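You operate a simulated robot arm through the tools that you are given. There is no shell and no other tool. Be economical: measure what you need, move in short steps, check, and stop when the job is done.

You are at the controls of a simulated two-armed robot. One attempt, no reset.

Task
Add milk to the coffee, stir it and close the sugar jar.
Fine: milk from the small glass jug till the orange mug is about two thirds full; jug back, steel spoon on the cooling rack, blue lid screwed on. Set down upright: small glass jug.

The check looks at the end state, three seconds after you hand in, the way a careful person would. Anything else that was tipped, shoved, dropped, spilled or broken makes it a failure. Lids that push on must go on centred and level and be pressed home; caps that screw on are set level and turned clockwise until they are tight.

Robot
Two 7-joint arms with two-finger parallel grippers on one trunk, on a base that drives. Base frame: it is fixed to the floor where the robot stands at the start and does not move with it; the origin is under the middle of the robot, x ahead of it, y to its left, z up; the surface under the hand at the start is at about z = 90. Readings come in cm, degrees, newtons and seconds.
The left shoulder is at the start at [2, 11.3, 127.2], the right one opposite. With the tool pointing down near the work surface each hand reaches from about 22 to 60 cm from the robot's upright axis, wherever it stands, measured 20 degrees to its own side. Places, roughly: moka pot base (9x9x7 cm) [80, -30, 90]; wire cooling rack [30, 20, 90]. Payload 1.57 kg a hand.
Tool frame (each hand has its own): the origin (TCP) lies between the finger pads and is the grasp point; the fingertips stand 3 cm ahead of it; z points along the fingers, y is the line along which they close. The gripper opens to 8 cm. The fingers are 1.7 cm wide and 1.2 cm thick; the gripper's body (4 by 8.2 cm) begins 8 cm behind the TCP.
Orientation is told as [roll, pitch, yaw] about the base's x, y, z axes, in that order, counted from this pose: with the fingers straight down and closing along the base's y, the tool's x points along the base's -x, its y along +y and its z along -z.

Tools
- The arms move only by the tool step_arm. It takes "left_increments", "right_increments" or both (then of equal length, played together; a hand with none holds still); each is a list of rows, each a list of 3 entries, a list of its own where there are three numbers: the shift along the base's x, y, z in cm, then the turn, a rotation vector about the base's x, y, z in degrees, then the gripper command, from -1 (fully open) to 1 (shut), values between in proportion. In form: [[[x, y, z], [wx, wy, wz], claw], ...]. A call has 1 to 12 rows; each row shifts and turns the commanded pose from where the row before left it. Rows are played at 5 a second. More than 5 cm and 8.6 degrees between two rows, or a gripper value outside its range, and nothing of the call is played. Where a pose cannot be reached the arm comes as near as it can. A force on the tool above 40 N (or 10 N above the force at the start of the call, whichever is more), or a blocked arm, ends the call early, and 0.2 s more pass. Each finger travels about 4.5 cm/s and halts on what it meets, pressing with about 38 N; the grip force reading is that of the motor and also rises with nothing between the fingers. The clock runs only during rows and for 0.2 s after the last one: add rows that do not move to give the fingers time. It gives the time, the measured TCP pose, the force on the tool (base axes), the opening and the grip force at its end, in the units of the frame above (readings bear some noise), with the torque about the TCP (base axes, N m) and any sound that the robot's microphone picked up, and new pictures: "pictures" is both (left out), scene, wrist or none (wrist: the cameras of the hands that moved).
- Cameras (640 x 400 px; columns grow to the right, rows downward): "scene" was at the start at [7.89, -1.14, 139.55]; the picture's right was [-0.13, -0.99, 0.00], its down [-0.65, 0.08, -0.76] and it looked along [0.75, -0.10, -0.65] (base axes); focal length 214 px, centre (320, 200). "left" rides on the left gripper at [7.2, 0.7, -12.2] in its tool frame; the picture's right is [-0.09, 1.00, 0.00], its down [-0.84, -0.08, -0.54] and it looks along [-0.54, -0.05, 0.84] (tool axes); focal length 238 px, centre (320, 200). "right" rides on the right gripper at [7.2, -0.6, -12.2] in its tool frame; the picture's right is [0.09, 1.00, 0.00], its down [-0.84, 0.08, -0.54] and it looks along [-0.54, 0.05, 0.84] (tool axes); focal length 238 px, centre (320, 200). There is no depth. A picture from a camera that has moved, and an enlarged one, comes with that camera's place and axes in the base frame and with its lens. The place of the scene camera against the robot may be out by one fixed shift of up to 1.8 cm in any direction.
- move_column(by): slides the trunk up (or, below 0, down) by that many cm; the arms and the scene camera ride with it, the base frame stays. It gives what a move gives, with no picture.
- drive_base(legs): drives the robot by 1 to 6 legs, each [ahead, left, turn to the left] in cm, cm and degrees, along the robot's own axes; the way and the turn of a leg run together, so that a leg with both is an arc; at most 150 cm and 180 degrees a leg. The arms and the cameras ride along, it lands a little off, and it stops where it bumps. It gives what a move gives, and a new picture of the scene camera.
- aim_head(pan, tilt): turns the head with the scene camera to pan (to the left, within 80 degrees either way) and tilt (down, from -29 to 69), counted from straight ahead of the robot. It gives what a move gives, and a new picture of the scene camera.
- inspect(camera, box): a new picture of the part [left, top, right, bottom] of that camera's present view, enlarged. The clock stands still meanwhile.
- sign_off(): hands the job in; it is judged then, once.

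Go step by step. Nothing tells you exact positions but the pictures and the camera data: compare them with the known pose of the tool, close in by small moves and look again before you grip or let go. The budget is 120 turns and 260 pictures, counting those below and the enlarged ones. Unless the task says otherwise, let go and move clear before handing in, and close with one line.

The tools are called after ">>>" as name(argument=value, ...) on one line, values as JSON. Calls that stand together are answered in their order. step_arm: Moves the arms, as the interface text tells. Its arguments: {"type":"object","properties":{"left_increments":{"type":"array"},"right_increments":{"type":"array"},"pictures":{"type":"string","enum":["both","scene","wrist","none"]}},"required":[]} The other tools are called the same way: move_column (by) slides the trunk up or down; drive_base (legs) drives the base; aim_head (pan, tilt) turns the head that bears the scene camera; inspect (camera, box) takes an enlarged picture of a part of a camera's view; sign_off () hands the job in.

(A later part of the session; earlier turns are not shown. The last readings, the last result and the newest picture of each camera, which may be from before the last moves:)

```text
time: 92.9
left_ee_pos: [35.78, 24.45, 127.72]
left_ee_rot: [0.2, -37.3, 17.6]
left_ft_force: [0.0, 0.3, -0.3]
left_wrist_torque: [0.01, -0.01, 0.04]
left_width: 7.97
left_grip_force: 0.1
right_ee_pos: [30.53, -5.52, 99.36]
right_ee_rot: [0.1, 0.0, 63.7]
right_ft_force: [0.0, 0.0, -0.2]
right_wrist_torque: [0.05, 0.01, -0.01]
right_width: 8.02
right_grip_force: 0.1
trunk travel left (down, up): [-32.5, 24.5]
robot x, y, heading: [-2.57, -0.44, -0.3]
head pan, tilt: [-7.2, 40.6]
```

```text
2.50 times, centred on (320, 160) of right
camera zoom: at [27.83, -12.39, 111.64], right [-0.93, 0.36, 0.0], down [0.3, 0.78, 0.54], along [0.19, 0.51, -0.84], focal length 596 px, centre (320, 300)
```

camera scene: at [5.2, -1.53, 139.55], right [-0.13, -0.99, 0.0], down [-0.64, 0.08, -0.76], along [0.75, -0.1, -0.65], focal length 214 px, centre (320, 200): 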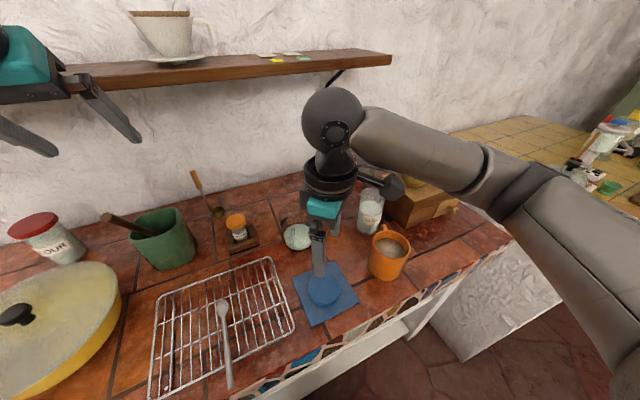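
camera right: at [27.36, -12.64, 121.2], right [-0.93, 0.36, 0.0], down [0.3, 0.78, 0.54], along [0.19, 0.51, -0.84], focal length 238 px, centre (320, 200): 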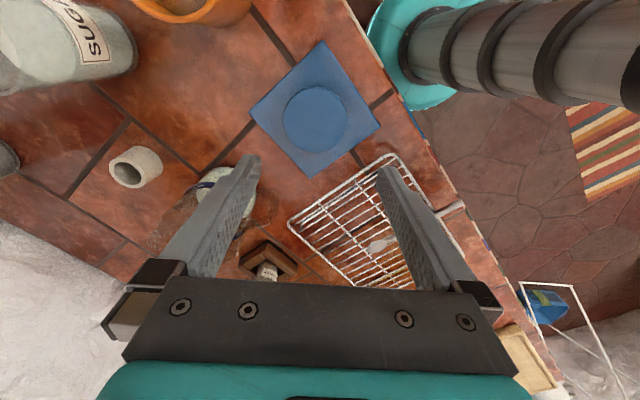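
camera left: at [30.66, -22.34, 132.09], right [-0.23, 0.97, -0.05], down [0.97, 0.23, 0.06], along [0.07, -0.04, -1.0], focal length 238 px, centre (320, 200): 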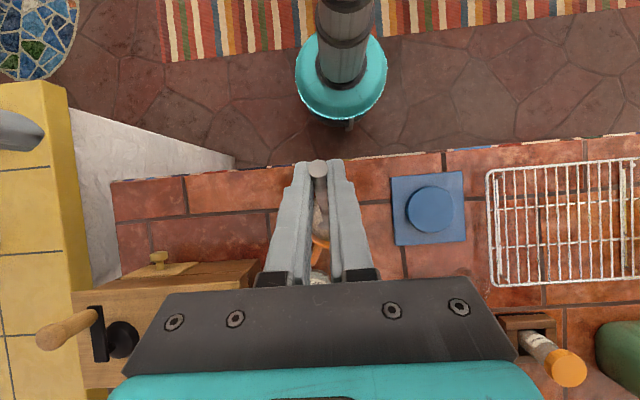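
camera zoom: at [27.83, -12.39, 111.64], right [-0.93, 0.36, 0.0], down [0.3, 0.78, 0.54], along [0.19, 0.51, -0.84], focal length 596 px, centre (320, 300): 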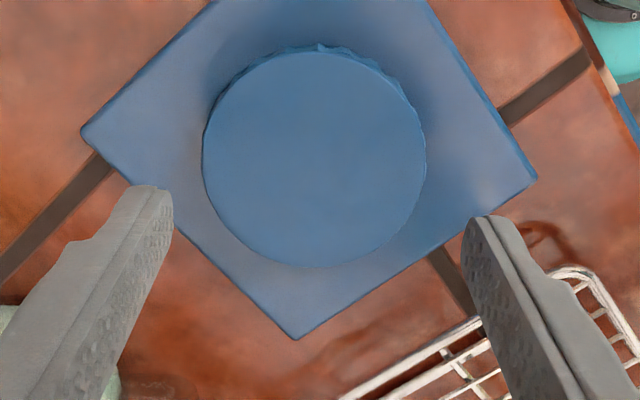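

Centred within about 0.1 cm in the closing direction, and the lid is ~7.2 cm wide. I'll fine-shift and lower to just above the lid's top edge.

>>> step_arm(right_increments=[[[-0.08, -0.43, -1], [0, 0, 0], -1], [[0, 0, -1.3], [0, 0, 0], -1], [[0, 0, -1], [0, 0, 0], -1], [[0, 0, 0], [0, 0, 0], -1], [[0, 0, 0], [0, 0, 0], -1]], pictures="none")

>>> inspect(camera="right", box=[220, 90, 420, 240])

```text
time: 94.1
left_ee_pos: [35.8, 24.45, 127.83]
left_ee_rot: [0.2, -37.4, 17.6]
left_ft_force: [0.1, -0.5, -0.2]
left_wrist_torque: [0.01, 0.01, 0.02]
left_width: 8.0
left_grip_force: 0.1
right_ee_pos: [30.33, -5.96, 96.09]
right_ee_rot: [0.1, 0.0, 63.8]
right_ft_force: [0.3, 0.8, -0.7]
right_wrist_torque: [0.02, 0.01, -0.02]
right_width: 8.03
right_grip_force: 0.1
trunk travel left (down, up): [-32.5, 24.5]
robot x, y, heading: [-2.52, -0.46, -0.1]
head pan, tilt: [-7.2, 40.6]
```

```text
2.67 times, centred on (320, 165) of right
camera zoom: at [27.76, -12.84, 108.35], right [-0.93, 0.36, 0.0], down [0.3, 0.78, 0.54], along [0.19, 0.51, -0.84], focal length 636 px, centre (320, 293)
```

zoom: 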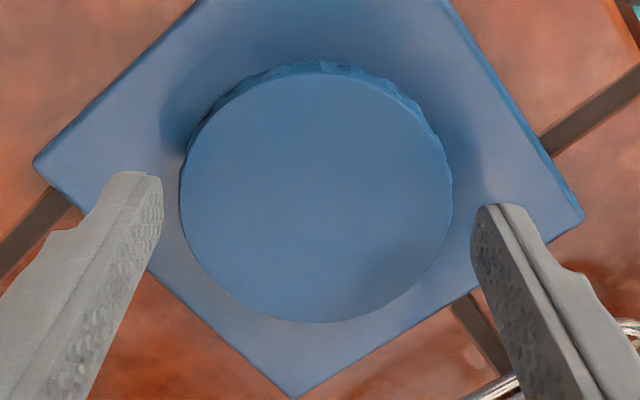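

Evenly centred. I'll lower around the lid and close.

>>> step_arm(right_increments=[[[0, 0, -0.6], [0, 0, 0], -1], [[0, 0, -0.6], [0, 0, 0], -1], [[0, 0, -0.5], [0, 0, 0], -1], [[0, 0, 0], [0, 0, 0], -1], [[0, 0, 0], [0, 0, 0], 0], [[0, 0, 0], [0, 0, 0], 1], [[0, 0, 0], [0, 0, 0], 1], [[0, 0, 0], [0, 0, 0], 1]], pictures="none")

>>> inspect(camera="right", box=[220, 90, 420, 240])

```text
time: 95.9
left_ee_pos: [35.69, 24.53, 127.84]
left_ee_rot: [0.1, -37.4, 17.6]
left_ft_force: [-0.2, -0.4, -0.3]
left_wrist_torque: [0.01, -0.01, -0.02]
left_width: 8.0
left_grip_force: 0.1
right_ee_pos: [30.25, -6.0, 94.55]
right_ee_rot: [0.1, 0.1, 63.7]
right_ft_force: [0.7, -0.2, 0.0]
right_wrist_torque: [-0.03, 0.0, -0.01]
right_width: 7.67
right_grip_force: 37.9
trunk travel left (down, up): [-32.5, 24.5]
robot x, y, heading: [-2.55, -0.33, -0.1]
head pan, tilt: [-7.2, 40.6]
```

```text
2.67 times, centred on (320, 165) of right
camera zoom: at [27.79, -12.83, 106.71], right [-0.93, 0.36, 0.0], down [0.3, 0.78, 0.54], along [0.19, 0.51, -0.84], focal length 636 px, centre (320, 293)
```

zoom: 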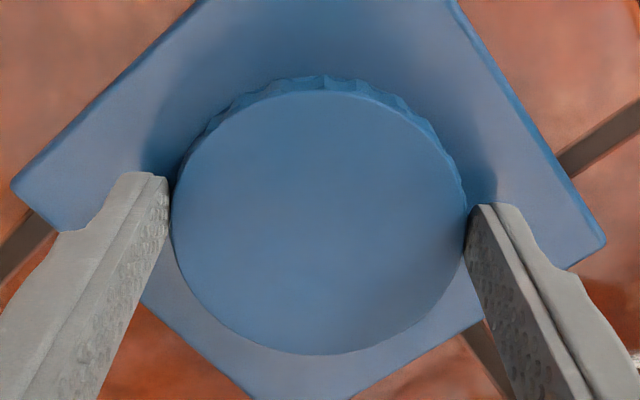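

Gripped at 7.67 cm. Lifting, then toward the jar.

>>> step_arm(right_increments=[[[0, 0, 0.5], [0, 0, 0], 1], [[0, 0, 1], [0, 0, 0], 1], [[0, 0, 2], [0, 0, 0], 1], [[0, 0, 3], [0, 0, 0], 1], [[0, 0, 4], [0, 0, 0], 1], [[0, 0, 4], [0, 0, 0], 1], [[2, -1, 3], [0, 0, 0], 1], [[3, -2, 0], [0, 0, 0], 1], [[3, -2, 0], [0, 0, 0], 1], [[0, 0, 0], [0, 0, 0], 1]], pictures="both")

```text
time: 98.1
left_ee_pos: [35.64, 24.41, 127.76]
left_ee_rot: [0.3, -37.4, 17.6]
left_ft_force: [0.2, -0.1, 0.5]
left_wrist_torque: [0.01, 0.01, 0.01]
left_width: 7.98
left_grip_force: 0.0
right_ee_pos: [38.62, -11.08, 112.08]
right_ee_rot: [0.0, -0.1, 63.7]
right_ft_force: [0.1, -0.4, 0.4]
right_wrist_torque: [0.0, 0.0, 0.01]
right_width: 7.65
right_grip_force: 37.5
trunk travel left (down, up): [-32.5, 24.5]
robot x, y, heading: [-2.65, -0.44, -0.0]
head pan, tilt: [-7.2, 40.6]
camera scene: at [5.2, -1.53, 139.55], right [-0.13, -0.99, 0.0], down [-0.64, 0.08, -0.76], along [0.75, -0.1, -0.65], focal length 214 px, centre (320, 200)
camera right: at [35.9, -17.93, 124.23], right [-0.93, 0.36, 0.0], down [0.3, 0.78, 0.54], along [0.19, 0.51, -0.84], focal length 238 px, centre (320, 200)
```

scene: 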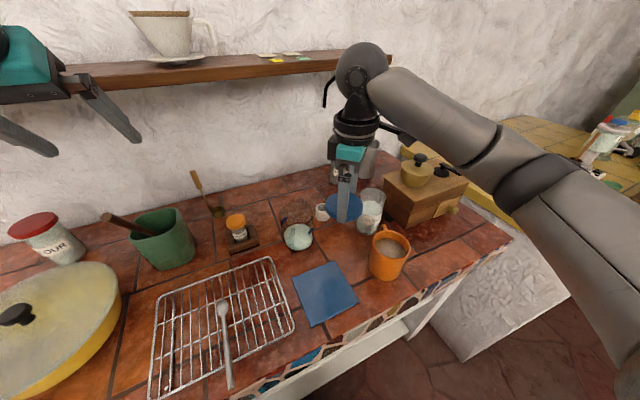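
right: 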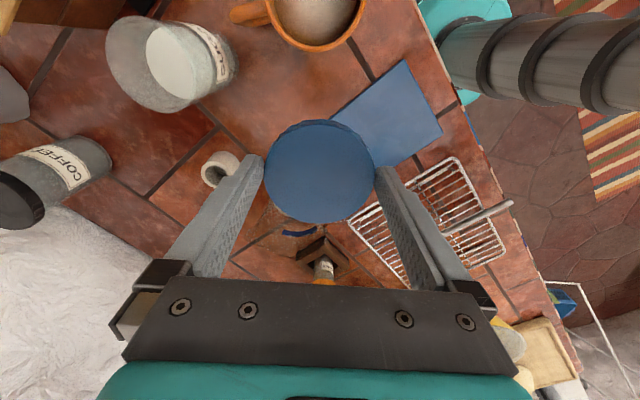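

The lid is held. I'll measure the jar rim from this view.

>>> inspect(camera="right", box=[80, 0, 260, 130])

>>> inspect(camera="scene", box=[310, 150, 430, 240])

```text
3.08 times, centred on (170, 65) of right
camera zoom: at [35.9, -17.93, 124.23], right [-0.93, 0.36, 0.0], down [0.3, 0.78, 0.54], along [0.19, 0.51, -0.84], focal length 733 px, centre (782, 615)
```

zoom: 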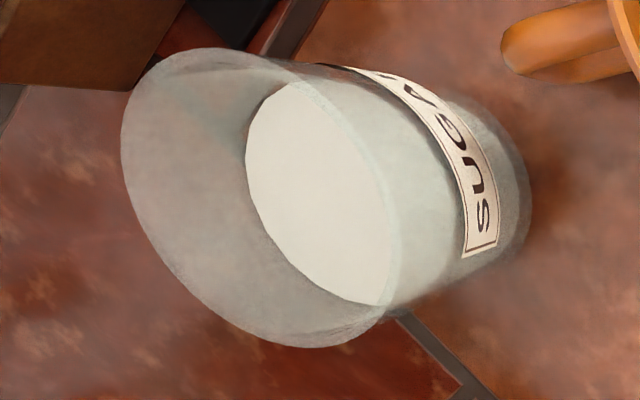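

```text
4.44 times, centred on (370, 195) of scene
camera zoom: at [5.2, -1.53, 139.55], right [-0.13, -0.99, 0.0], down [-0.64, 0.08, -0.76], along [0.75, -0.1, -0.65], focal length 953 px, centre (98, 222)
```

zoom: 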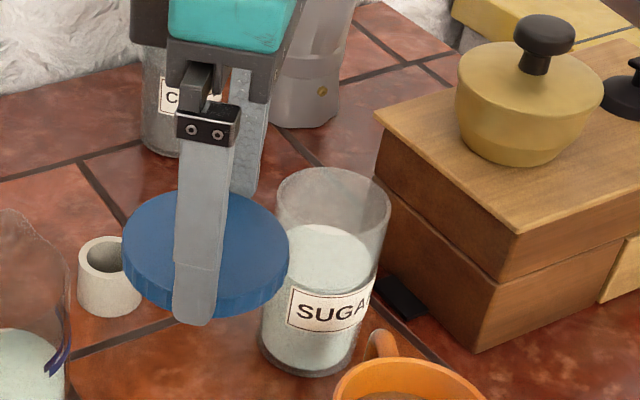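

The lid looks possibly tilted in the grip, so I'll check closely.

>>> inspect(camera="right", box=[220, 90, 420, 240])

>>> inspect(camera="scene", box=[310, 160, 380, 230])

```text
2.67 times, centred on (320, 165) of right
camera zoom: at [35.9, -17.93, 124.23], right [-0.93, 0.36, 0.0], down [0.3, 0.78, 0.54], along [0.19, 0.51, -0.84], focal length 636 px, centre (320, 293)
```

zoom: 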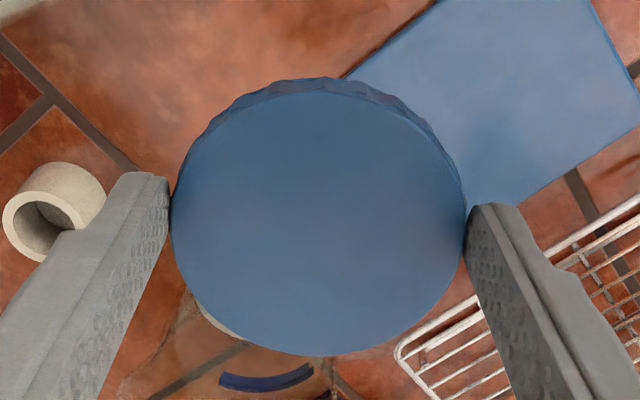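

```text
5.71 times, centred on (345, 195) of scene
camera zoom: at [5.2, -1.53, 139.55], right [-0.13, -0.99, 0.0], down [-0.64, 0.08, -0.76], along [0.75, -0.1, -0.65], focal length 1226 px, centre (177, 229)
```

zoom: 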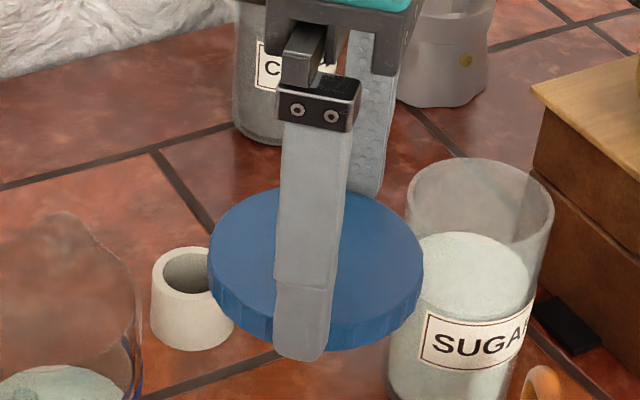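

The lid sits the same as on the mat, so it's level. The jar rim is around [49,-21.6]. I'll take a second view with the jar straight "above" the lid in the picture.

>>> step_arm(right_increments=[[[3, -0.5, 0], [0, 0, 0], 1], [[3, -0.5, 0], [0, 0, 0], 1], [[3, -0.5, 0], [0, 0, 0], 1], [[3, -0.5, 0], [0, 0, 0], 1], [[1.5, -0.3, 0], [0, 0, 0], 1], [[0, 0, 0], [0, 0, 0], 1], [[0, 0, 0], [0, 0, 0], 1]], pictures="none")

>>> inspect(camera="right", box=[220, 0, 420, 160])

```text
time: 99.7
left_ee_pos: [35.79, 24.56, 127.85]
left_ee_rot: [0.1, -37.4, 17.6]
left_ft_force: [0.0, -0.4, 0.6]
left_wrist_torque: [0.01, 0.0, 0.01]
left_width: 7.99
left_grip_force: 0.1
right_ee_pos: [51.94, -13.22, 112.04]
right_ee_rot: [0.0, 0.0, 63.7]
right_ft_force: [0.2, -0.8, -0.5]
right_wrist_torque: [-0.04, 0.01, -0.04]
right_width: 7.63
right_grip_force: 37.9
trunk travel left (down, up): [-32.5, 24.5]
robot x, y, heading: [-2.84, -0.35, -0.1]
head pan, tilt: [-7.2, 40.6]
```

```text
2.50 times, centred on (320, 80) of right
camera zoom: at [49.4, -20.05, 124.3], right [-0.93, 0.36, 0.0], down [0.3, 0.78, 0.54], along [0.19, 0.51, -0.84], focal length 596 px, centre (320, 500)
```

zoom: 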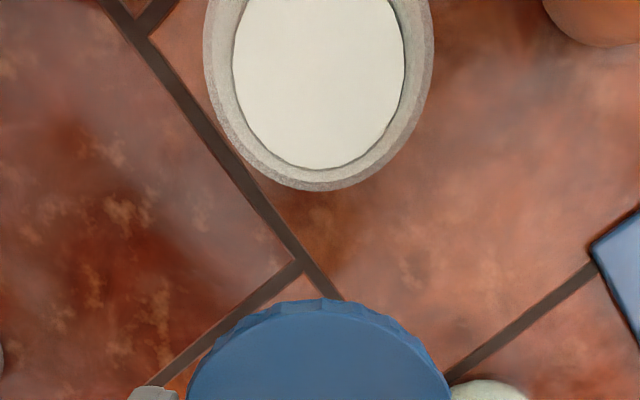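

From edge geometry, the lid centre must move by about [-3.24,-8.36] to sit over the jar (rim ø≈6.9). I'll move there at height and compare using the scene camera.

>>> step_arm(right_increments=[[[-0.9, -2.2, 0], [0, 0, 0], 1], [[-0.9, -2.3, 0], [0, 0, 0], 1], [[-0.9, -2.3, 0], [0, 0, 0], 1], [[-0.54, -1.56, -1], [0, 0, 0], 1], [[0, 0, -2], [0, 0, 0], 1], [[0, 0, -1], [0, 0, 0], 1], [[0, 0, 0], [0, 0, 0], 1], [[0, 0, 0], [0, 0, 0], 1]], pictures="none")

>>> inspect(camera="scene", box=[330, 160, 420, 240])

>>> inspect(camera="right", box=[220, 90, 420, 240])

```text
time: 101.5
left_ee_pos: [35.72, 24.5, 127.79]
left_ee_rot: [0.2, -37.4, 17.5]
left_ft_force: [0.3, 0.0, 0.0]
left_wrist_torque: [-0.03, -0.04, 0.03]
left_width: 8.01
left_grip_force: 0.0
right_ee_pos: [48.63, -21.67, 108.12]
right_ee_rot: [0.0, 0.1, 63.8]
right_ft_force: [0.3, -0.6, -0.4]
right_wrist_torque: [-0.01, 0.0, 0.03]
right_width: 7.61
right_grip_force: 37.9
trunk travel left (down, up): [-32.5, 24.5]
robot x, y, heading: [-2.65, -0.16, -0.2]
head pan, tilt: [-7.2, 40.6]
```

```text
5.00 times, centred on (375, 200) of scene
camera zoom: at [5.22, -1.55, 139.55], right [-0.13, -0.99, 0.0], down [-0.64, 0.08, -0.76], along [0.75, -0.1, -0.65], focal length 1072 px, centre (45, 200)
```

zoom: 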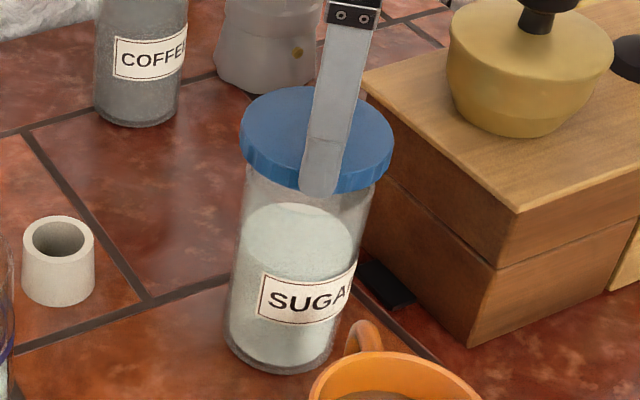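

```text
2.67 times, centred on (320, 165) of right
camera zoom: at [46.12, -28.45, 120.3], right [-0.93, 0.36, 0.0], down [0.3, 0.78, 0.54], along [0.19, 0.51, -0.84], focal length 636 px, centre (320, 293)
```

zoom: 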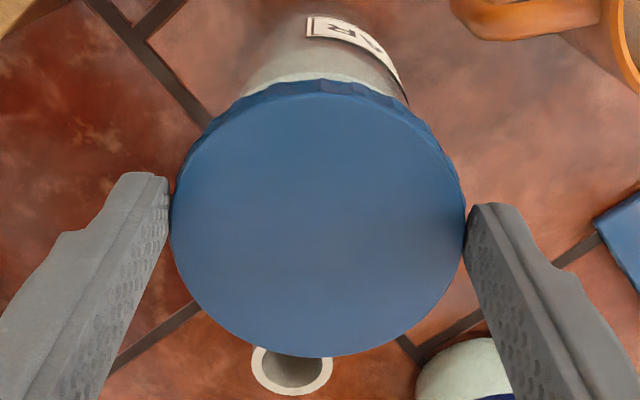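

Laterally aligned in both views. Lowering to just above the rim.

>>> step_arm(right_increments=[[[0, 0, -1], [0, 0, 0], 1], [[0, 0, -0.7], [0, 0, 0], 1], [[0, 0, 0], [0, 0, 0], 1], [[0, 0, 0], [0, 0, 0], 1]], pictures="none")

>>> inspect(camera="scene", box=[340, 165, 410, 225])

>>> inspect(camera="right", box=[240, 60, 400, 180])

```text
time: 102.5
left_ee_pos: [35.61, 24.61, 127.84]
left_ee_rot: [0.2, -37.4, 17.6]
left_ft_force: [0.4, 1.1, -0.1]
left_wrist_torque: [0.0, 0.02, 0.0]
left_width: 8.01
left_grip_force: 0.1
right_ee_pos: [48.69, -21.65, 106.36]
right_ee_rot: [0.1, -0.1, 63.7]
right_ft_force: [-0.1, -0.2, 0.0]
right_wrist_torque: [-0.01, 0.0, 0.03]
right_width: 7.62
right_grip_force: 37.9
trunk travel left (down, up): [-32.5, 24.5]
robot x, y, heading: [-2.78, -0.2, 0.0]
head pan, tilt: [-7.2, 40.6]
```

```text
6.67 times, centred on (375, 195) of scene
camera zoom: at [5.22, -1.55, 139.55], right [-0.13, -0.99, 0.0], down [-0.64, 0.08, -0.76], along [0.75, -0.1, -0.65], focal length 1430 px, centre (-47, 233)
```

zoom: 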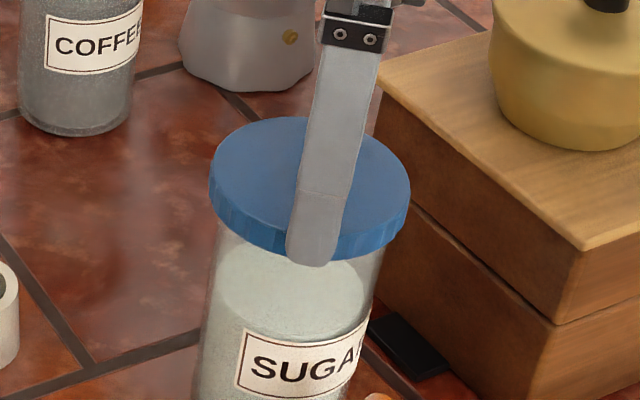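

```text
3.33 times, centred on (320, 120) of right
camera zoom: at [46.07, -28.48, 118.58], right [-0.93, 0.36, 0.0], down [0.3, 0.78, 0.54], along [0.19, 0.51, -0.84], focal length 794 px, centre (320, 467)
```

zoom: 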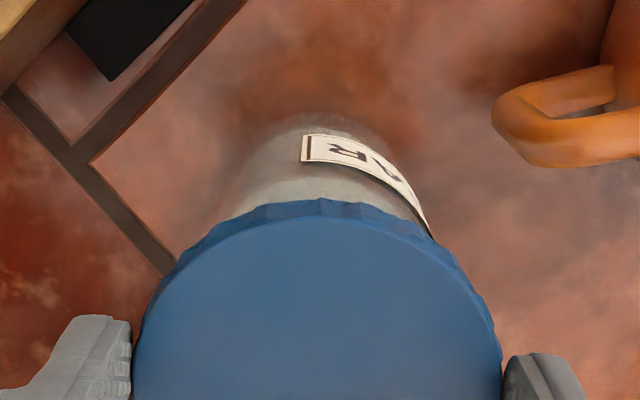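

Aligned to about 0.1 cm. I'll lower gently until contact.

>>> step_arm(right_increments=[[[0, 0, -0.3], [0, 0, 0], 1], [[0, 0, -0.2], [0, 0, 0], 1], [[0, 0, -0.2], [0, 0, 0], 1], [[0, 0, -0.1], [0, 0, 0], 1], [[0, 0, 0], [0, 0, 0], 1]], pictures="none")

>>> inspect(camera="scene", box=[340, 165, 410, 225])

```text
time: 103.7
left_ee_pos: [35.69, 24.65, 127.86]
left_ee_rot: [0.2, -37.4, 17.6]
left_ft_force: [0.4, 0.4, -0.1]
left_wrist_torque: [-0.04, -0.01, 0.0]
left_width: 8.01
left_grip_force: 0.0
right_ee_pos: [48.73, -21.65, 105.39]
right_ee_rot: [0.1, 0.1, 63.7]
right_ft_force: [-0.1, 1.1, -1.3]
right_wrist_torque: [0.01, 0.03, -0.01]
right_width: 7.6
right_grip_force: 38.0
trunk travel left (down, up): [-32.5, 24.5]
robot x, y, heading: [-2.22, -0.59, -0.3]
head pan, tilt: [-7.2, 40.6]
```

```text
6.67 times, centred on (375, 195) of scene
camera zoom: at [5.22, -1.55, 139.55], right [-0.13, -0.99, 0.0], down [-0.64, 0.08, -0.76], along [0.75, -0.1, -0.65], focal length 1430 px, centre (-47, 233)
```

zoom: 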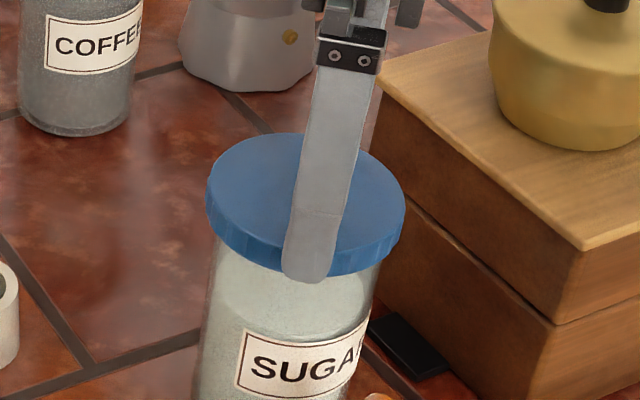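

No contact yet. Continuing in small steps.

>>> step_arm(right_increments=[[[0, 0, -0.15], [0, 0, 0], 1], [[0, 0, -0.15], [0, 0, 0], 1], [[0, 0, -0.15], [0, 0, 0], 1], [[0, 0, -0.15], [0, 0, 0], 1], [[0, 0, 0], [0, 0, 0], 1]], pictures="none")

>>> inspect(camera="scene", box=[340, 165, 410, 225])

```text
time: 104.9
left_ee_pos: [35.57, 24.66, 127.85]
left_ee_rot: [0.3, -37.5, 17.5]
left_ft_force: [0.1, -0.1, -0.1]
left_wrist_torque: [0.01, 0.02, 0.0]
left_width: 8.01
left_grip_force: 0.1
right_ee_pos: [48.58, -21.69, 105.36]
right_ee_rot: [-0.3, -0.2, 63.6]
right_ft_force: [-0.1, -3.0, 22.9]
right_wrist_torque: [0.06, 0.53, -0.07]
right_width: 7.59
right_grip_force: 37.9
trunk travel left (down, up): [-32.5, 24.5]
robot x, y, heading: [-2.27, -0.54, 0.1]
head pan, tilt: [-7.2, 40.6]
```

```text
6.67 times, centred on (375, 195) of scene
camera zoom: at [5.04, -1.51, 139.58], right [-0.13, -0.99, 0.0], down [-0.64, 0.08, -0.76], along [0.75, -0.1, -0.65], focal length 1430 px, centre (-47, 233)
```

zoom: 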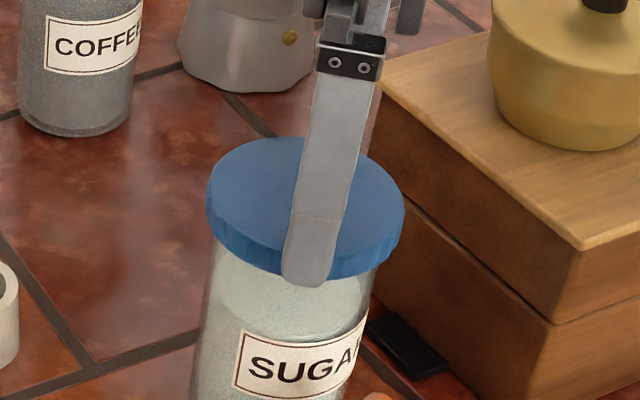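

Contact at ~23 N, but it's off-centre toward −x, so the lid is slightly too far in +x. I'll ease up, nudge by −0.2 in x and touch again.

>>> step_arm(right_increments=[[[0, 0, 0.7], [0, 0, 0], 1], [[-0.2, 0, 0.1], [0, 0, 0], 1], [[0, 0, -0.3], [0, 0, 0], 1], [[0, 0, -0.2], [0, 0, 0], 1], [[0, 0, -0.1], [0, 0, 0], 1], [[0, 0, 0], [0, 0, 0], 1]], pictures="none")

```text
time: 106.3
left_ee_pos: [35.5, 24.57, 127.88]
left_ee_rot: [0.2, -37.5, 17.6]
left_ft_force: [-0.5, -0.3, -0.4]
left_wrist_torque: [0.03, 0.01, 0.0]
left_width: 8.0
left_grip_force: 0.0
right_ee_pos: [48.27, -21.69, 105.31]
right_ee_rot: [-0.1, -0.1, 63.7]
right_ft_force: [-6.1, -0.1, 14.5]
right_wrist_torque: [0.09, 0.44, 0.05]
right_width: 7.6
right_grip_force: 37.9
trunk travel left (down, up): [-32.5, 24.5]
robot x, y, heading: [-2.7, -0.39, 0.0]
head pan, tilt: [-7.2, 40.6]
```

The reaction still pushes the lid toward −x. I'll shift another 0.2 that way and retest.

>>> step_arm(right_increments=[[[0, 0, 0.4], [0, 0, 0], 1], [[-0.25, 0, 0.1], [0, 0, 0], 1], [[0, 0, -0.25], [0, 0, 0], 1], [[0, 0, -0.15], [0, 0, 0], 1], [[0, 0, -0.1], [0, 0, 0], 1], [[0, 0, 0], [0, 0, 0], 1]], pictures="none")

>>> inspect(camera="scene", box=[340, 165, 410, 225])

```text
time: 107.7
left_ee_pos: [35.63, 24.65, 127.78]
left_ee_rot: [0.2, -37.5, 17.6]
left_ft_force: [0.4, -0.5, 0.4]
left_wrist_torque: [0.04, -0.02, 0.01]
left_width: 8.0
left_grip_force: 0.0
right_ee_pos: [48.09, -21.65, 105.33]
right_ee_rot: [-0.3, -0.2, 63.7]
right_ft_force: [-0.4, -2.2, 16.1]
right_wrist_torque: [-0.03, -0.04, -0.02]
right_width: 7.58
right_grip_force: 37.8
trunk travel left (down, up): [-32.5, 24.5]
robot x, y, heading: [-2.66, -0.47, -0.0]
head pan, tilt: [-7.2, 40.6]
```

```text
6.67 times, centred on (375, 195) of scene
camera zoom: at [5.09, -1.52, 139.57], right [-0.13, -0.99, 0.0], down [-0.64, 0.08, -0.76], along [0.75, -0.1, -0.65], focal length 1430 px, centre (-47, 233)
```

zoom: 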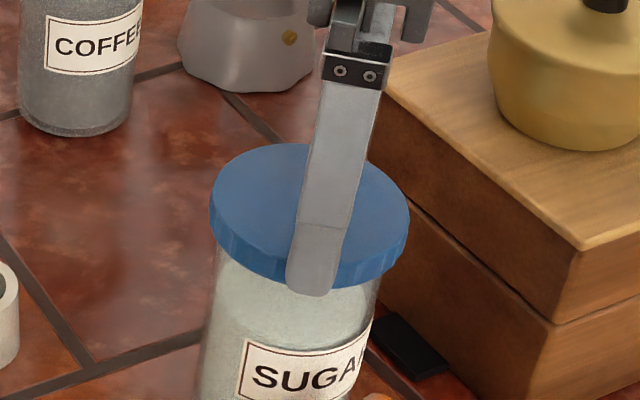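

Force is now centred with torque ≈ 0: the lid sits level on the rim. I'll turn clockwise, keeping light downward pressure.

>>> step_arm(right_increments=[[[-0.036, 0.021, -0.02], [0, 0, -8], 1], [[-0.033, 0.026, -0.02], [0, 0, -8], 1], [[-0.029, 0.03, -0.02], [0, 0, -8], 1], [[-0.025, 0.034, -0.02], [0, 0, -8], 1], [[-0.02, 0.037, -0.02], [0, 0, -8], 1], [[-0.014, 0.039, -0.02], [0, 0, -8], 1], [[-0.008, 0.041, -0.02], [0, 0, -8], 1], [[-0.003, 0.042, -0.02], [0, 0, -8], 1], [[0, 0, 0], [0, 0, 0], 1]], pictures="none")

>>> inspect(camera="scene", box=[340, 165, 410, 225])

```text
time: 109.7
left_ee_pos: [35.45, 24.67, 127.79]
left_ee_rot: [0.1, -37.4, 17.8]
left_ft_force: [0.5, 0.6, 1.2]
left_wrist_torque: [-0.01, 0.01, 0.04]
left_width: 7.99
left_grip_force: 0.1
right_ee_pos: [48.01, -21.1, 105.24]
right_ee_rot: [0.1, -0.4, -0.3]
right_ft_force: [-2.6, 7.7, 21.7]
right_wrist_torque: [0.29, -0.08, 0.02]
right_width: 7.58
right_grip_force: 38.4
trunk travel left (down, up): [-32.5, 24.5]
robot x, y, heading: [-2.63, -0.27, -0.0]
head pan, tilt: [-7.2, 40.6]
```

```text
6.67 times, centred on (375, 195) of scene
camera zoom: at [5.02, -1.37, 139.57], right [-0.13, -0.99, 0.0], down [-0.64, 0.08, -0.76], along [0.75, -0.1, -0.65], focal length 1430 px, centre (-47, 233)
```

zoom: 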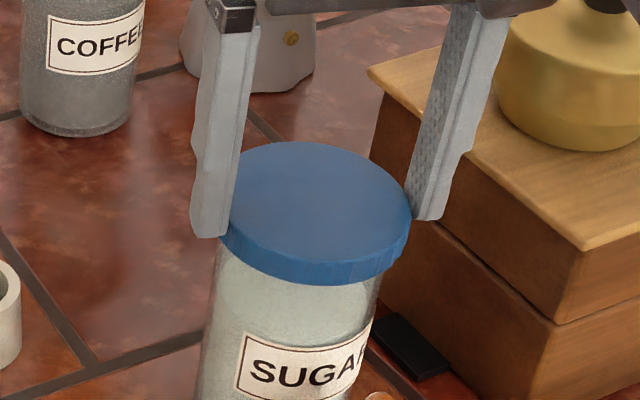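

I'll check centring of the lid on the jar more carefully.

>>> inspect(camera="scene", box=[335, 175, 415, 245])

>>> inspect(camera="right", box=[220, 60, 420, 210])

```text
5.71 times, centred on (375, 210) of scene
camera zoom: at [5.02, -1.37, 139.57], right [-0.13, -0.99, 0.0], down [-0.64, 0.08, -0.76], along [0.75, -0.1, -0.65], focal length 1226 px, centre (6, 143)
```

zoom: 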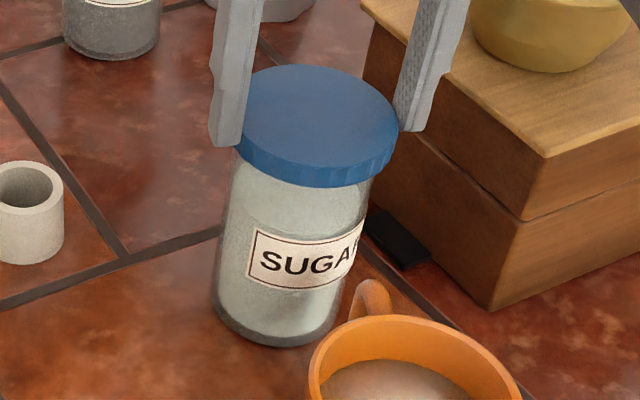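

```text
2.67 times, centred on (320, 135) of right
camera zoom: at [40.73, -21.89, 117.39], right [-0.09, 1.0, 0.0], down [0.83, 0.07, 0.55], along [0.55, 0.05, -0.84], focal length 636 px, centre (320, 373)
```

zoom: 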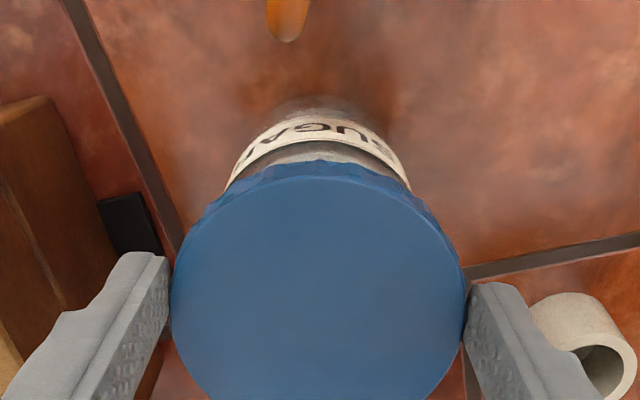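

It's nearly centred. I'll relax the side force with a small +y shift and keep turning.

>>> step_arm(right_increments=[[[0.003, 0.14, -0.02], [0, 0, -8], 1], [[0.009, 0.041, -0.02], [0, 0, -8], 1], [[0.015, 0.039, -0.02], [0, 0, -8], 1], [[0.02, 0.037, -0.02], [0, 0, -8], 1], [[0.023, 0.034, -0.02], [0, 0, -8], 1], [[0.027, 0.03, -0.02], [0, 0, -8], 1], [[0.03, 0.026, -0.02], [0, 0, -8], 1], [[0, 0, 0], [0, 0, 0], 1]], pictures="none")

>>> inspect(camera="scene", box=[335, 175, 415, 245])

```text
time: 111.5
left_ee_pos: [35.61, 24.64, 127.84]
left_ee_rot: [0.0, -37.6, 17.7]
left_ft_force: [-0.1, -0.4, 0.7]
left_wrist_torque: [0.04, -0.01, -0.01]
left_width: 7.99
left_grip_force: 0.0
right_ee_pos: [48.22, -20.89, 105.18]
right_ee_rot: [0.4, -0.3, -56.3]
right_ft_force: [7.2, 6.4, 23.1]
right_wrist_torque: [0.21, -0.57, 0.08]
right_width: 7.58
right_grip_force: 38.0
trunk travel left (down, up): [-32.5, 24.5]
robot x, y, heading: [-2.73, -0.54, 0.0]
head pan, tilt: [-7.2, 40.6]
```

```text
5.71 times, centred on (375, 210) of scene
camera zoom: at [5.14, -1.39, 139.56], right [-0.13, -0.99, 0.0], down [-0.64, 0.08, -0.76], along [0.75, -0.1, -0.65], focal length 1226 px, centre (6, 143)
```

zoom: 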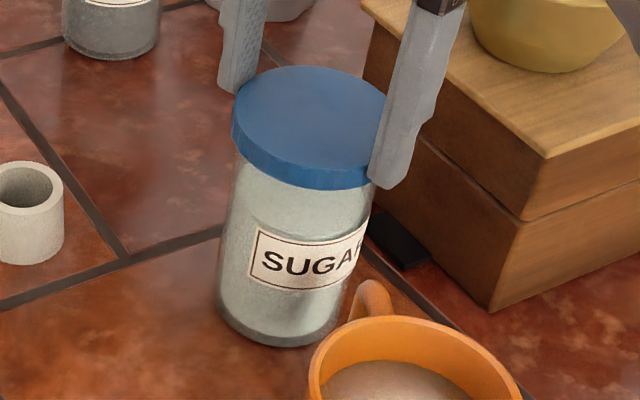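

Some side load builds up because the grip isn't exactly at the lid's centre. I'll ease the pressure, release and look at how the lid sits before regripping.

>>> step_arm(right_increments=[[[0, 0, 0.4], [0, 0, 0], 1], [[0, 0, 0], [0, 0, 0], 0.5], [[0, 0, 0], [0, 0, 0], -1], [[0, 0, 0], [0, 0, 0], -1], [[0, 0, 2], [0, 0, 0], -1], [[0, 0, 3], [0, 0, 0], -1], [[0, 0, 0], [0, 0, 0], -1]], pictures="none")

>>> inspect(camera="scene", box=[335, 165, 415, 245])

>>> inspect(camera="right", box=[220, 60, 420, 240])

```text
time: 113.1
left_ee_pos: [35.62, 24.49, 127.8]
left_ee_rot: [0.2, -37.4, 17.6]
left_ft_force: [0.3, 0.0, -0.6]
left_wrist_torque: [-0.02, 0.03, -0.03]
left_width: 8.01
left_grip_force: 0.1
right_ee_pos: [48.05, -21.16, 110.32]
right_ee_rot: [0.0, 0.0, -56.4]
right_ft_force: [0.4, 0.0, 0.0]
right_wrist_torque: [0.0, -0.01, -0.02]
right_width: 8.0
right_grip_force: 0.0
trunk travel left (down, up): [-32.5, 24.5]
robot x, y, heading: [-2.62, -0.41, -0.4]
head pan, tilt: [-7.2, 40.6]
```

```text
5.00 times, centred on (375, 205) of scene
camera zoom: at [5.23, -1.55, 139.55], right [-0.13, -0.99, 0.0], down [-0.65, 0.08, -0.76], along [0.75, -0.1, -0.65], focal length 1072 px, centre (45, 175)
```

zoom: 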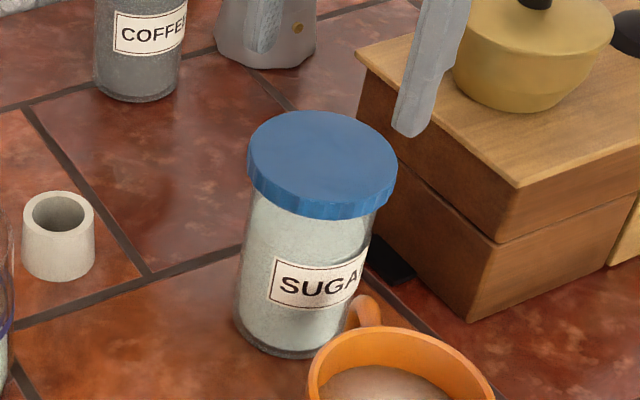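

```text
2.22 times, centred on (320, 150) of right
camera zoom: at [43.51, -15.57, 122.57], right [0.78, 0.63, 0.0], down [0.53, -0.65, 0.54], along [0.34, -0.42, -0.84], focal length 530 px, centre (320, 311)
```

zoom: 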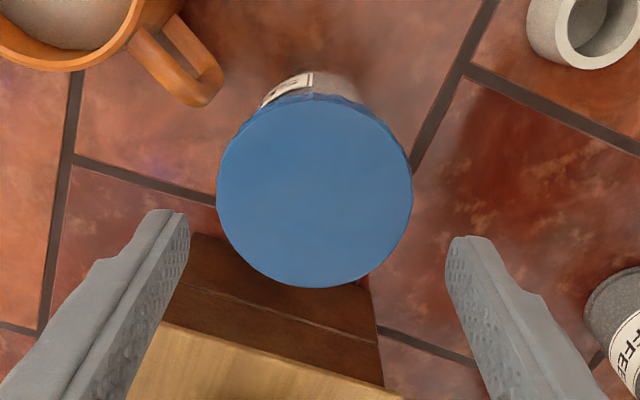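

The lid sits level and centred. I'll rotate the hand back and regrip exactly at the lid's centre.

>>> step_arm(right_increments=[[[0.12, -0.4, 0.5], [0, 0, 8], -1], [[0, 0, 0], [0, 0, 8], -1], [[0, 0, 0], [0, 0, 8], -1], [[0, 0, 0], [0, 0, 8], -1], [[0, 0, 0], [0, 0, 8], -1], [[0, 0, 0], [0, 0, 8], -1], [[0, 0, 0], [0, 0, 8], -1], [[0, 0, 0], [0, 0, 8], -1], [[0, 0, 0], [0, 0, 8], -1], [[0, 0, 0], [0, 0, 8], -1], [[0, 0, 0], [0, 0, 8], -1], [[0, 0, 0], [0, 0, 8], -1]], pictures="none")

>>> step_arm(right_increments=[[[0, 0, 0], [0, 0, 8], -1], [[0, 0, 0], [0, 0, 8], -1], [[0, 0, 0], [0, 0, 8], -1], [[0, 0, 0], [0, 0, 0], -1], [[0, 0, 0], [0, 0, 0], -1]], pictures="none")

>>> inspect(camera="right", box=[220, 60, 420, 240])

```text
time: 115.7
left_ee_pos: [35.55, 24.65, 127.87]
left_ee_rot: [0.2, -37.4, 17.6]
left_ft_force: [0.1, -0.1, 1.1]
left_wrist_torque: [0.0, 0.01, 0.0]
left_width: 8.02
left_grip_force: 0.1
right_ee_pos: [48.26, -21.47, 110.78]
right_ee_rot: [0.1, 0.0, 39.9]
right_ft_force: [0.1, 0.4, -0.5]
right_wrist_torque: [0.03, 0.04, -0.02]
right_width: 8.01
right_grip_force: 0.1
trunk travel left (down, up): [-32.5, 24.5]
robot x, y, heading: [-2.85, -0.39, -0.1]
head pan, tilt: [-7.2, 40.6]
```

```text
time: 116.9
left_ee_pos: [35.68, 24.57, 127.7]
left_ee_rot: [0.2, -37.3, 17.6]
left_ft_force: [-0.5, -0.6, 0.7]
left_wrist_torque: [-0.02, 0.02, -0.02]
left_width: 8.01
left_grip_force: 0.1
right_ee_pos: [48.22, -21.45, 110.71]
right_ee_rot: [0.0, 0.0, 63.8]
right_ft_force: [0.2, -0.6, -0.1]
right_wrist_torque: [-0.04, -0.01, 0.02]
right_width: 8.0
right_grip_force: 0.0
trunk travel left (down, up): [-32.5, 24.5]
robot x, y, heading: [-2.64, 0.0, -0.2]
head pan, tilt: [-7.2, 40.6]
```

```text
2.22 times, centred on (320, 150) of right
camera zoom: at [45.7, -28.2, 122.95], right [-0.93, 0.36, 0.0], down [0.3, 0.78, 0.54], along [0.19, 0.51, -0.84], focal length 530 px, centre (320, 311)
```

zoom: 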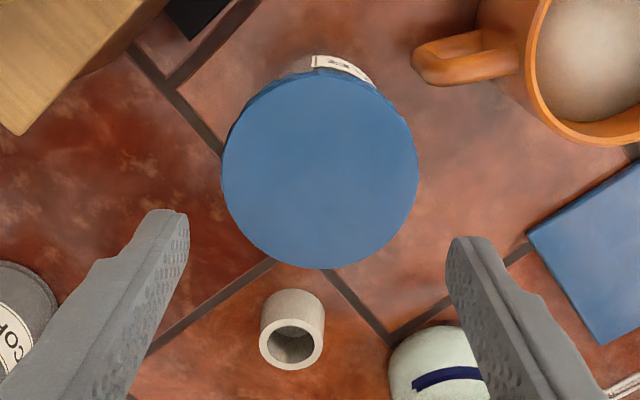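

The lid is centred in the closing direction. I'll shift 0.27 in the other direction, lower and regrip.

>>> step_arm(right_increments=[[[-0.1, -0.25, -2], [0, 0, 0], -1], [[0, 0, -2], [0, 0, 0], -1], [[0, 0, -1], [0, 0, 0], -1], [[0, 0, -0.6], [0, 0, 0], -1], [[0, 0, 0], [0, 0, 0], -1], [[0, 0, 0], [0, 0, 0], 1], [[0, 0, 0], [0, 0, 0], 1], [[0, 0, 0], [0, 0, 0], 1]], pictures="none")

>>> inspect(camera="scene", box=[335, 165, 415, 245])

```text
time: 118.7
left_ee_pos: [35.56, 24.54, 127.76]
left_ee_rot: [0.2, -37.5, 17.6]
left_ft_force: [0.6, 0.2, 0.0]
left_wrist_torque: [0.0, 0.01, 0.0]
left_width: 7.99
left_grip_force: 0.0
right_ee_pos: [48.15, -21.92, 105.11]
right_ee_rot: [0.0, -0.1, 63.7]
right_ft_force: [0.6, 0.2, -0.2]
right_wrist_torque: [-0.04, -0.07, 0.07]
right_width: 7.67
right_grip_force: 38.2
trunk travel left (down, up): [-32.5, 24.5]
robot x, y, heading: [-2.94, -0.4, -0.1]
head pan, tilt: [-7.2, 40.6]
```

```text
5.00 times, centred on (375, 205) of scene
camera zoom: at [5.22, -1.55, 139.55], right [-0.13, -0.99, 0.0], down [-0.65, 0.08, -0.76], along [0.75, -0.1, -0.65], focal length 1072 px, centre (45, 175)
```

zoom: 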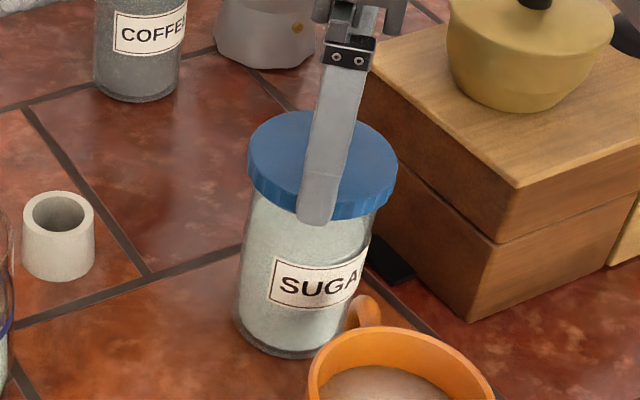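

Gripped without side load. I'll press lightly and turn clockwise.

>>> step_arm(right_increments=[[[0, 0, -0.2], [0, 0, -8], 1], [[0, 0, -0.03], [0, 0, -8], 1], [[0, 0, -0.03], [0, 0, -8], 1], [[0, 0, -0.03], [0, 0, -8], 1], [[0, 0, -0.03], [0, 0, -8], 1], [[0, 0, -0.03], [0, 0, -8], 1], [[0, 0, -0.03], [0, 0, -8], 1], [[0, 0, -0.03], [0, 0, -8], 1]], pictures="none")

>>> step_arm(right_increments=[[[0, 0, 0], [0, 0, -8], 1], [[0, 0, 0], [0, 0, -8], 1], [[0, 0, 0], [0, 0, -8], 1], [[0, 0, 0], [0, 0, -8], 1], [[0, 0, 0], [0, 0, -8], 1], [[0, 0, 0], [0, 0, -8], 1], [[0, 0, 0], [0, 0, -8], 1], [[0, 0, 0], [0, 0, 0], 1]], pictures="none")

>>> inspect(camera="scene", box=[335, 165, 415, 245])

```text
time: 120.5
left_ee_pos: [35.52, 24.54, 127.74]
left_ee_rot: [0.2, -37.5, 17.7]
left_ft_force: [0.7, 0.5, 0.3]
left_wrist_torque: [0.01, -0.01, -0.01]
left_width: 7.99
left_grip_force: 0.0
right_ee_pos: [48.03, -21.66, 105.02]
right_ee_rot: [0.1, -0.2, -0.4]
right_ft_force: [0.1, -1.9, 22.1]
right_wrist_torque: [-0.6, 0.21, 0.27]
right_width: 7.63
right_grip_force: 38.5
trunk travel left (down, up): [-32.5, 24.5]
robot x, y, heading: [-2.96, -0.56, -0.3]
head pan, tilt: [-7.2, 40.6]
```

```text
time: 122.3
left_ee_pos: [35.45, 24.53, 127.84]
left_ee_rot: [0.2, -37.5, 17.6]
left_ft_force: [-0.9, -0.6, -0.2]
left_wrist_torque: [0.0, 0.0, 0.01]
left_width: 8.02
left_grip_force: 0.0
right_ee_pos: [48.1, -21.62, 104.95]
right_ee_rot: [0.2, 0.0, -56.3]
right_ft_force: [-1.9, -3.0, 23.6]
right_wrist_torque: [-0.34, 0.41, 0.31]
right_width: 7.62
right_grip_force: 38.0
trunk travel left (down, up): [-32.5, 24.5]
robot x, y, heading: [-2.9, -0.41, -0.0]
head pan, tilt: [-7.2, 40.6]
```

```text
5.00 times, centred on (375, 205) of scene
camera zoom: at [5.01, -1.52, 139.57], right [-0.13, -0.99, 0.0], down [-0.64, 0.08, -0.76], along [0.75, -0.1, -0.65], focal length 1072 px, centre (45, 175)
```

zoom: 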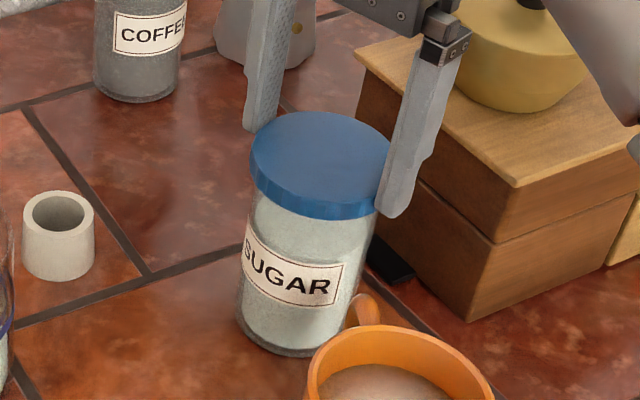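

The jar now turns along with the lid at ~0.3 N m, which suggests the lid is tight. I'll test without down-pressure: relieve and turn 16° more.

>>> step_arm(right_increments=[[[0, 0, 0.25], [0, 0, 0], 1], [[0, 0, 0.15], [0, 0, 0], 1], [[0, 0, 0], [0, 0, -8], 1], [[0, 0, 0], [0, 0, -8], 1], [[0, 0, 0], [0, 0, 0], 1]], pictures="none")

>>> inspect(camera="scene", box=[335, 165, 415, 245])

```text
time: 123.5
left_ee_pos: [35.75, 24.38, 127.83]
left_ee_rot: [0.1, -37.5, 17.7]
left_ft_force: [-0.3, 0.4, 0.2]
left_wrist_torque: [0.0, 0.02, 0.01]
left_width: 8.01
left_grip_force: 0.1
right_ee_pos: [48.2, -21.63, 105.05]
right_ee_rot: [-0.3, 0.0, -72.4]
right_ft_force: [0.1, -0.7, -4.1]
right_wrist_torque: [0.04, 0.03, 0.0]
right_width: 7.63
right_grip_force: 38.3
trunk travel left (down, up): [-32.5, 24.5]
robot x, y, heading: [-2.35, -0.59, -0.3]
head pan, tilt: [-7.2, 40.6]
```

```text
5.00 times, centred on (375, 205) of scene
camera zoom: at [5.25, -1.57, 139.54], right [-0.13, -0.99, 0.0], down [-0.65, 0.08, -0.76], along [0.75, -0.1, -0.65], focal length 1072 px, centre (45, 175)
```

zoom: 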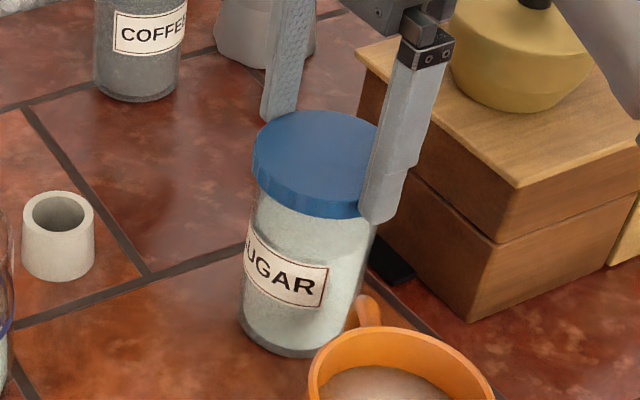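

Without pressure the lid carries the jar's weight (−4 N), so the thread is engaged and the jar turns with the lid. For a firm final tightening I'll regrip and turn once more with higher down-pressure.

>>> step_arm(right_increments=[[[0, 0, -0.12], [0, 0, 0], 1], [[0, 0, 0], [0, 0, 0], 0.5], [[0, 0, 0], [0, 0, 0], -1], [[0, 0, 0], [0, 0, 0], -1], [[0, 0, 2], [0, 0, 0], -1], [[0, 0, 1], [0, 0, 8], -1], [[0, 0, 0], [0, 0, 8], -1], [[0, 0, 0], [0, 0, 8], -1], [[0, 0, 0], [0, 0, 8], -1], [[0, 0, 0], [0, 0, 8], -1], [[0, 0, 0], [0, 0, 8], -1], [[0, 0, 0], [0, 0, 0], -1]], pictures="none")

>>> inspect(camera="right", box=[220, 60, 420, 240])

>>> inspect(camera="scene", box=[335, 165, 415, 245])

```text
time: 126.1
left_ee_pos: [35.66, 24.57, 127.69]
left_ee_rot: [0.2, -37.3, 17.6]
left_ft_force: [-0.5, -0.6, -0.5]
left_wrist_torque: [-0.02, -0.02, -0.02]
left_width: 8.0
left_grip_force: 0.2
right_ee_pos: [48.09, -21.73, 107.92]
right_ee_rot: [0.1, -0.2, -24.1]
right_ft_force: [0.1, -0.1, -0.4]
right_wrist_torque: [0.01, 0.01, 0.01]
right_width: 8.01
right_grip_force: 0.1
trunk travel left (down, up): [-32.5, 24.5]
robot x, y, heading: [-2.81, -0.4, -0.1]
head pan, tilt: [-7.2, 40.6]
```

```text
2.22 times, centred on (320, 150) of right
camera zoom: at [41.36, -19.47, 120.18], right [0.32, 0.95, 0.0], down [0.79, -0.27, 0.54], along [0.51, -0.17, -0.84], focal length 530 px, centre (320, 311)
```

zoom: 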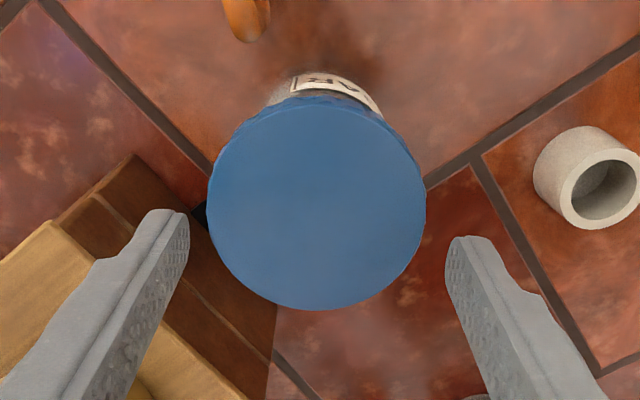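

```text
5.00 times, centred on (375, 205) of scene
camera zoom: at [5.22, -1.55, 139.55], right [-0.13, -0.99, 0.0], down [-0.64, 0.08, -0.76], along [0.75, -0.1, -0.65], focal length 1072 px, centre (45, 175)
```

zoom: 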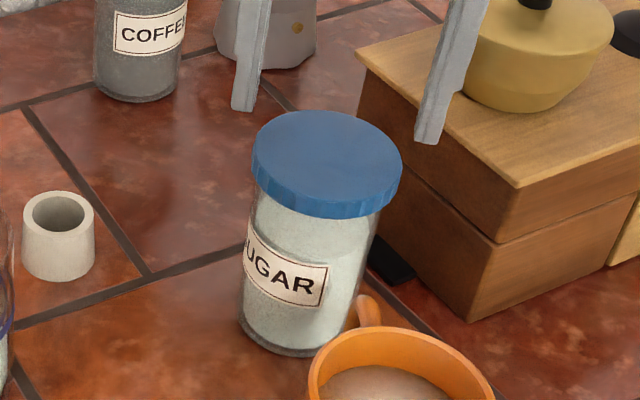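

Level and centred. Regrip, press firmly and turn.

>>> step_arm(right_increments=[[[0, 0, -1.5], [0, 0, 0], -1], [[0, 0, -1.4], [0, 0, 0], -1], [[0, 0, 0], [0, 0, 0], -1], [[0, 0, 0], [0, 0, 0], 1], [[0, 0, 0], [0, 0, 0], 1], [[0, 0, 0], [0, 0, 0], 1], [[0, 0, -0.3], [0, 0, 0], 1], [[0, 0, -0.2], [0, 0, 0], 1], [[0, 0, 0], [0, 0, 0], 1]], pictures="none")

```text
time: 128.1
left_ee_pos: [35.51, 24.55, 127.9]
left_ee_rot: [0.2, -37.6, 17.6]
left_ft_force: [-0.1, -0.4, 1.2]
left_wrist_torque: [0.02, -0.04, 0.0]
left_width: 8.01
left_grip_force: 0.1
right_ee_pos: [48.05, -21.8, 105.15]
right_ee_rot: [0.2, -0.5, -24.5]
right_ft_force: [-0.4, -7.5, 31.6]
right_wrist_torque: [-0.81, 0.81, 0.23]
right_width: 7.69
right_grip_force: 38.3
trunk travel left (down, up): [-32.5, 24.5]
robot x, y, heading: [-2.44, -0.38, 0.1]
head pan, tilt: [-7.2, 40.6]
```

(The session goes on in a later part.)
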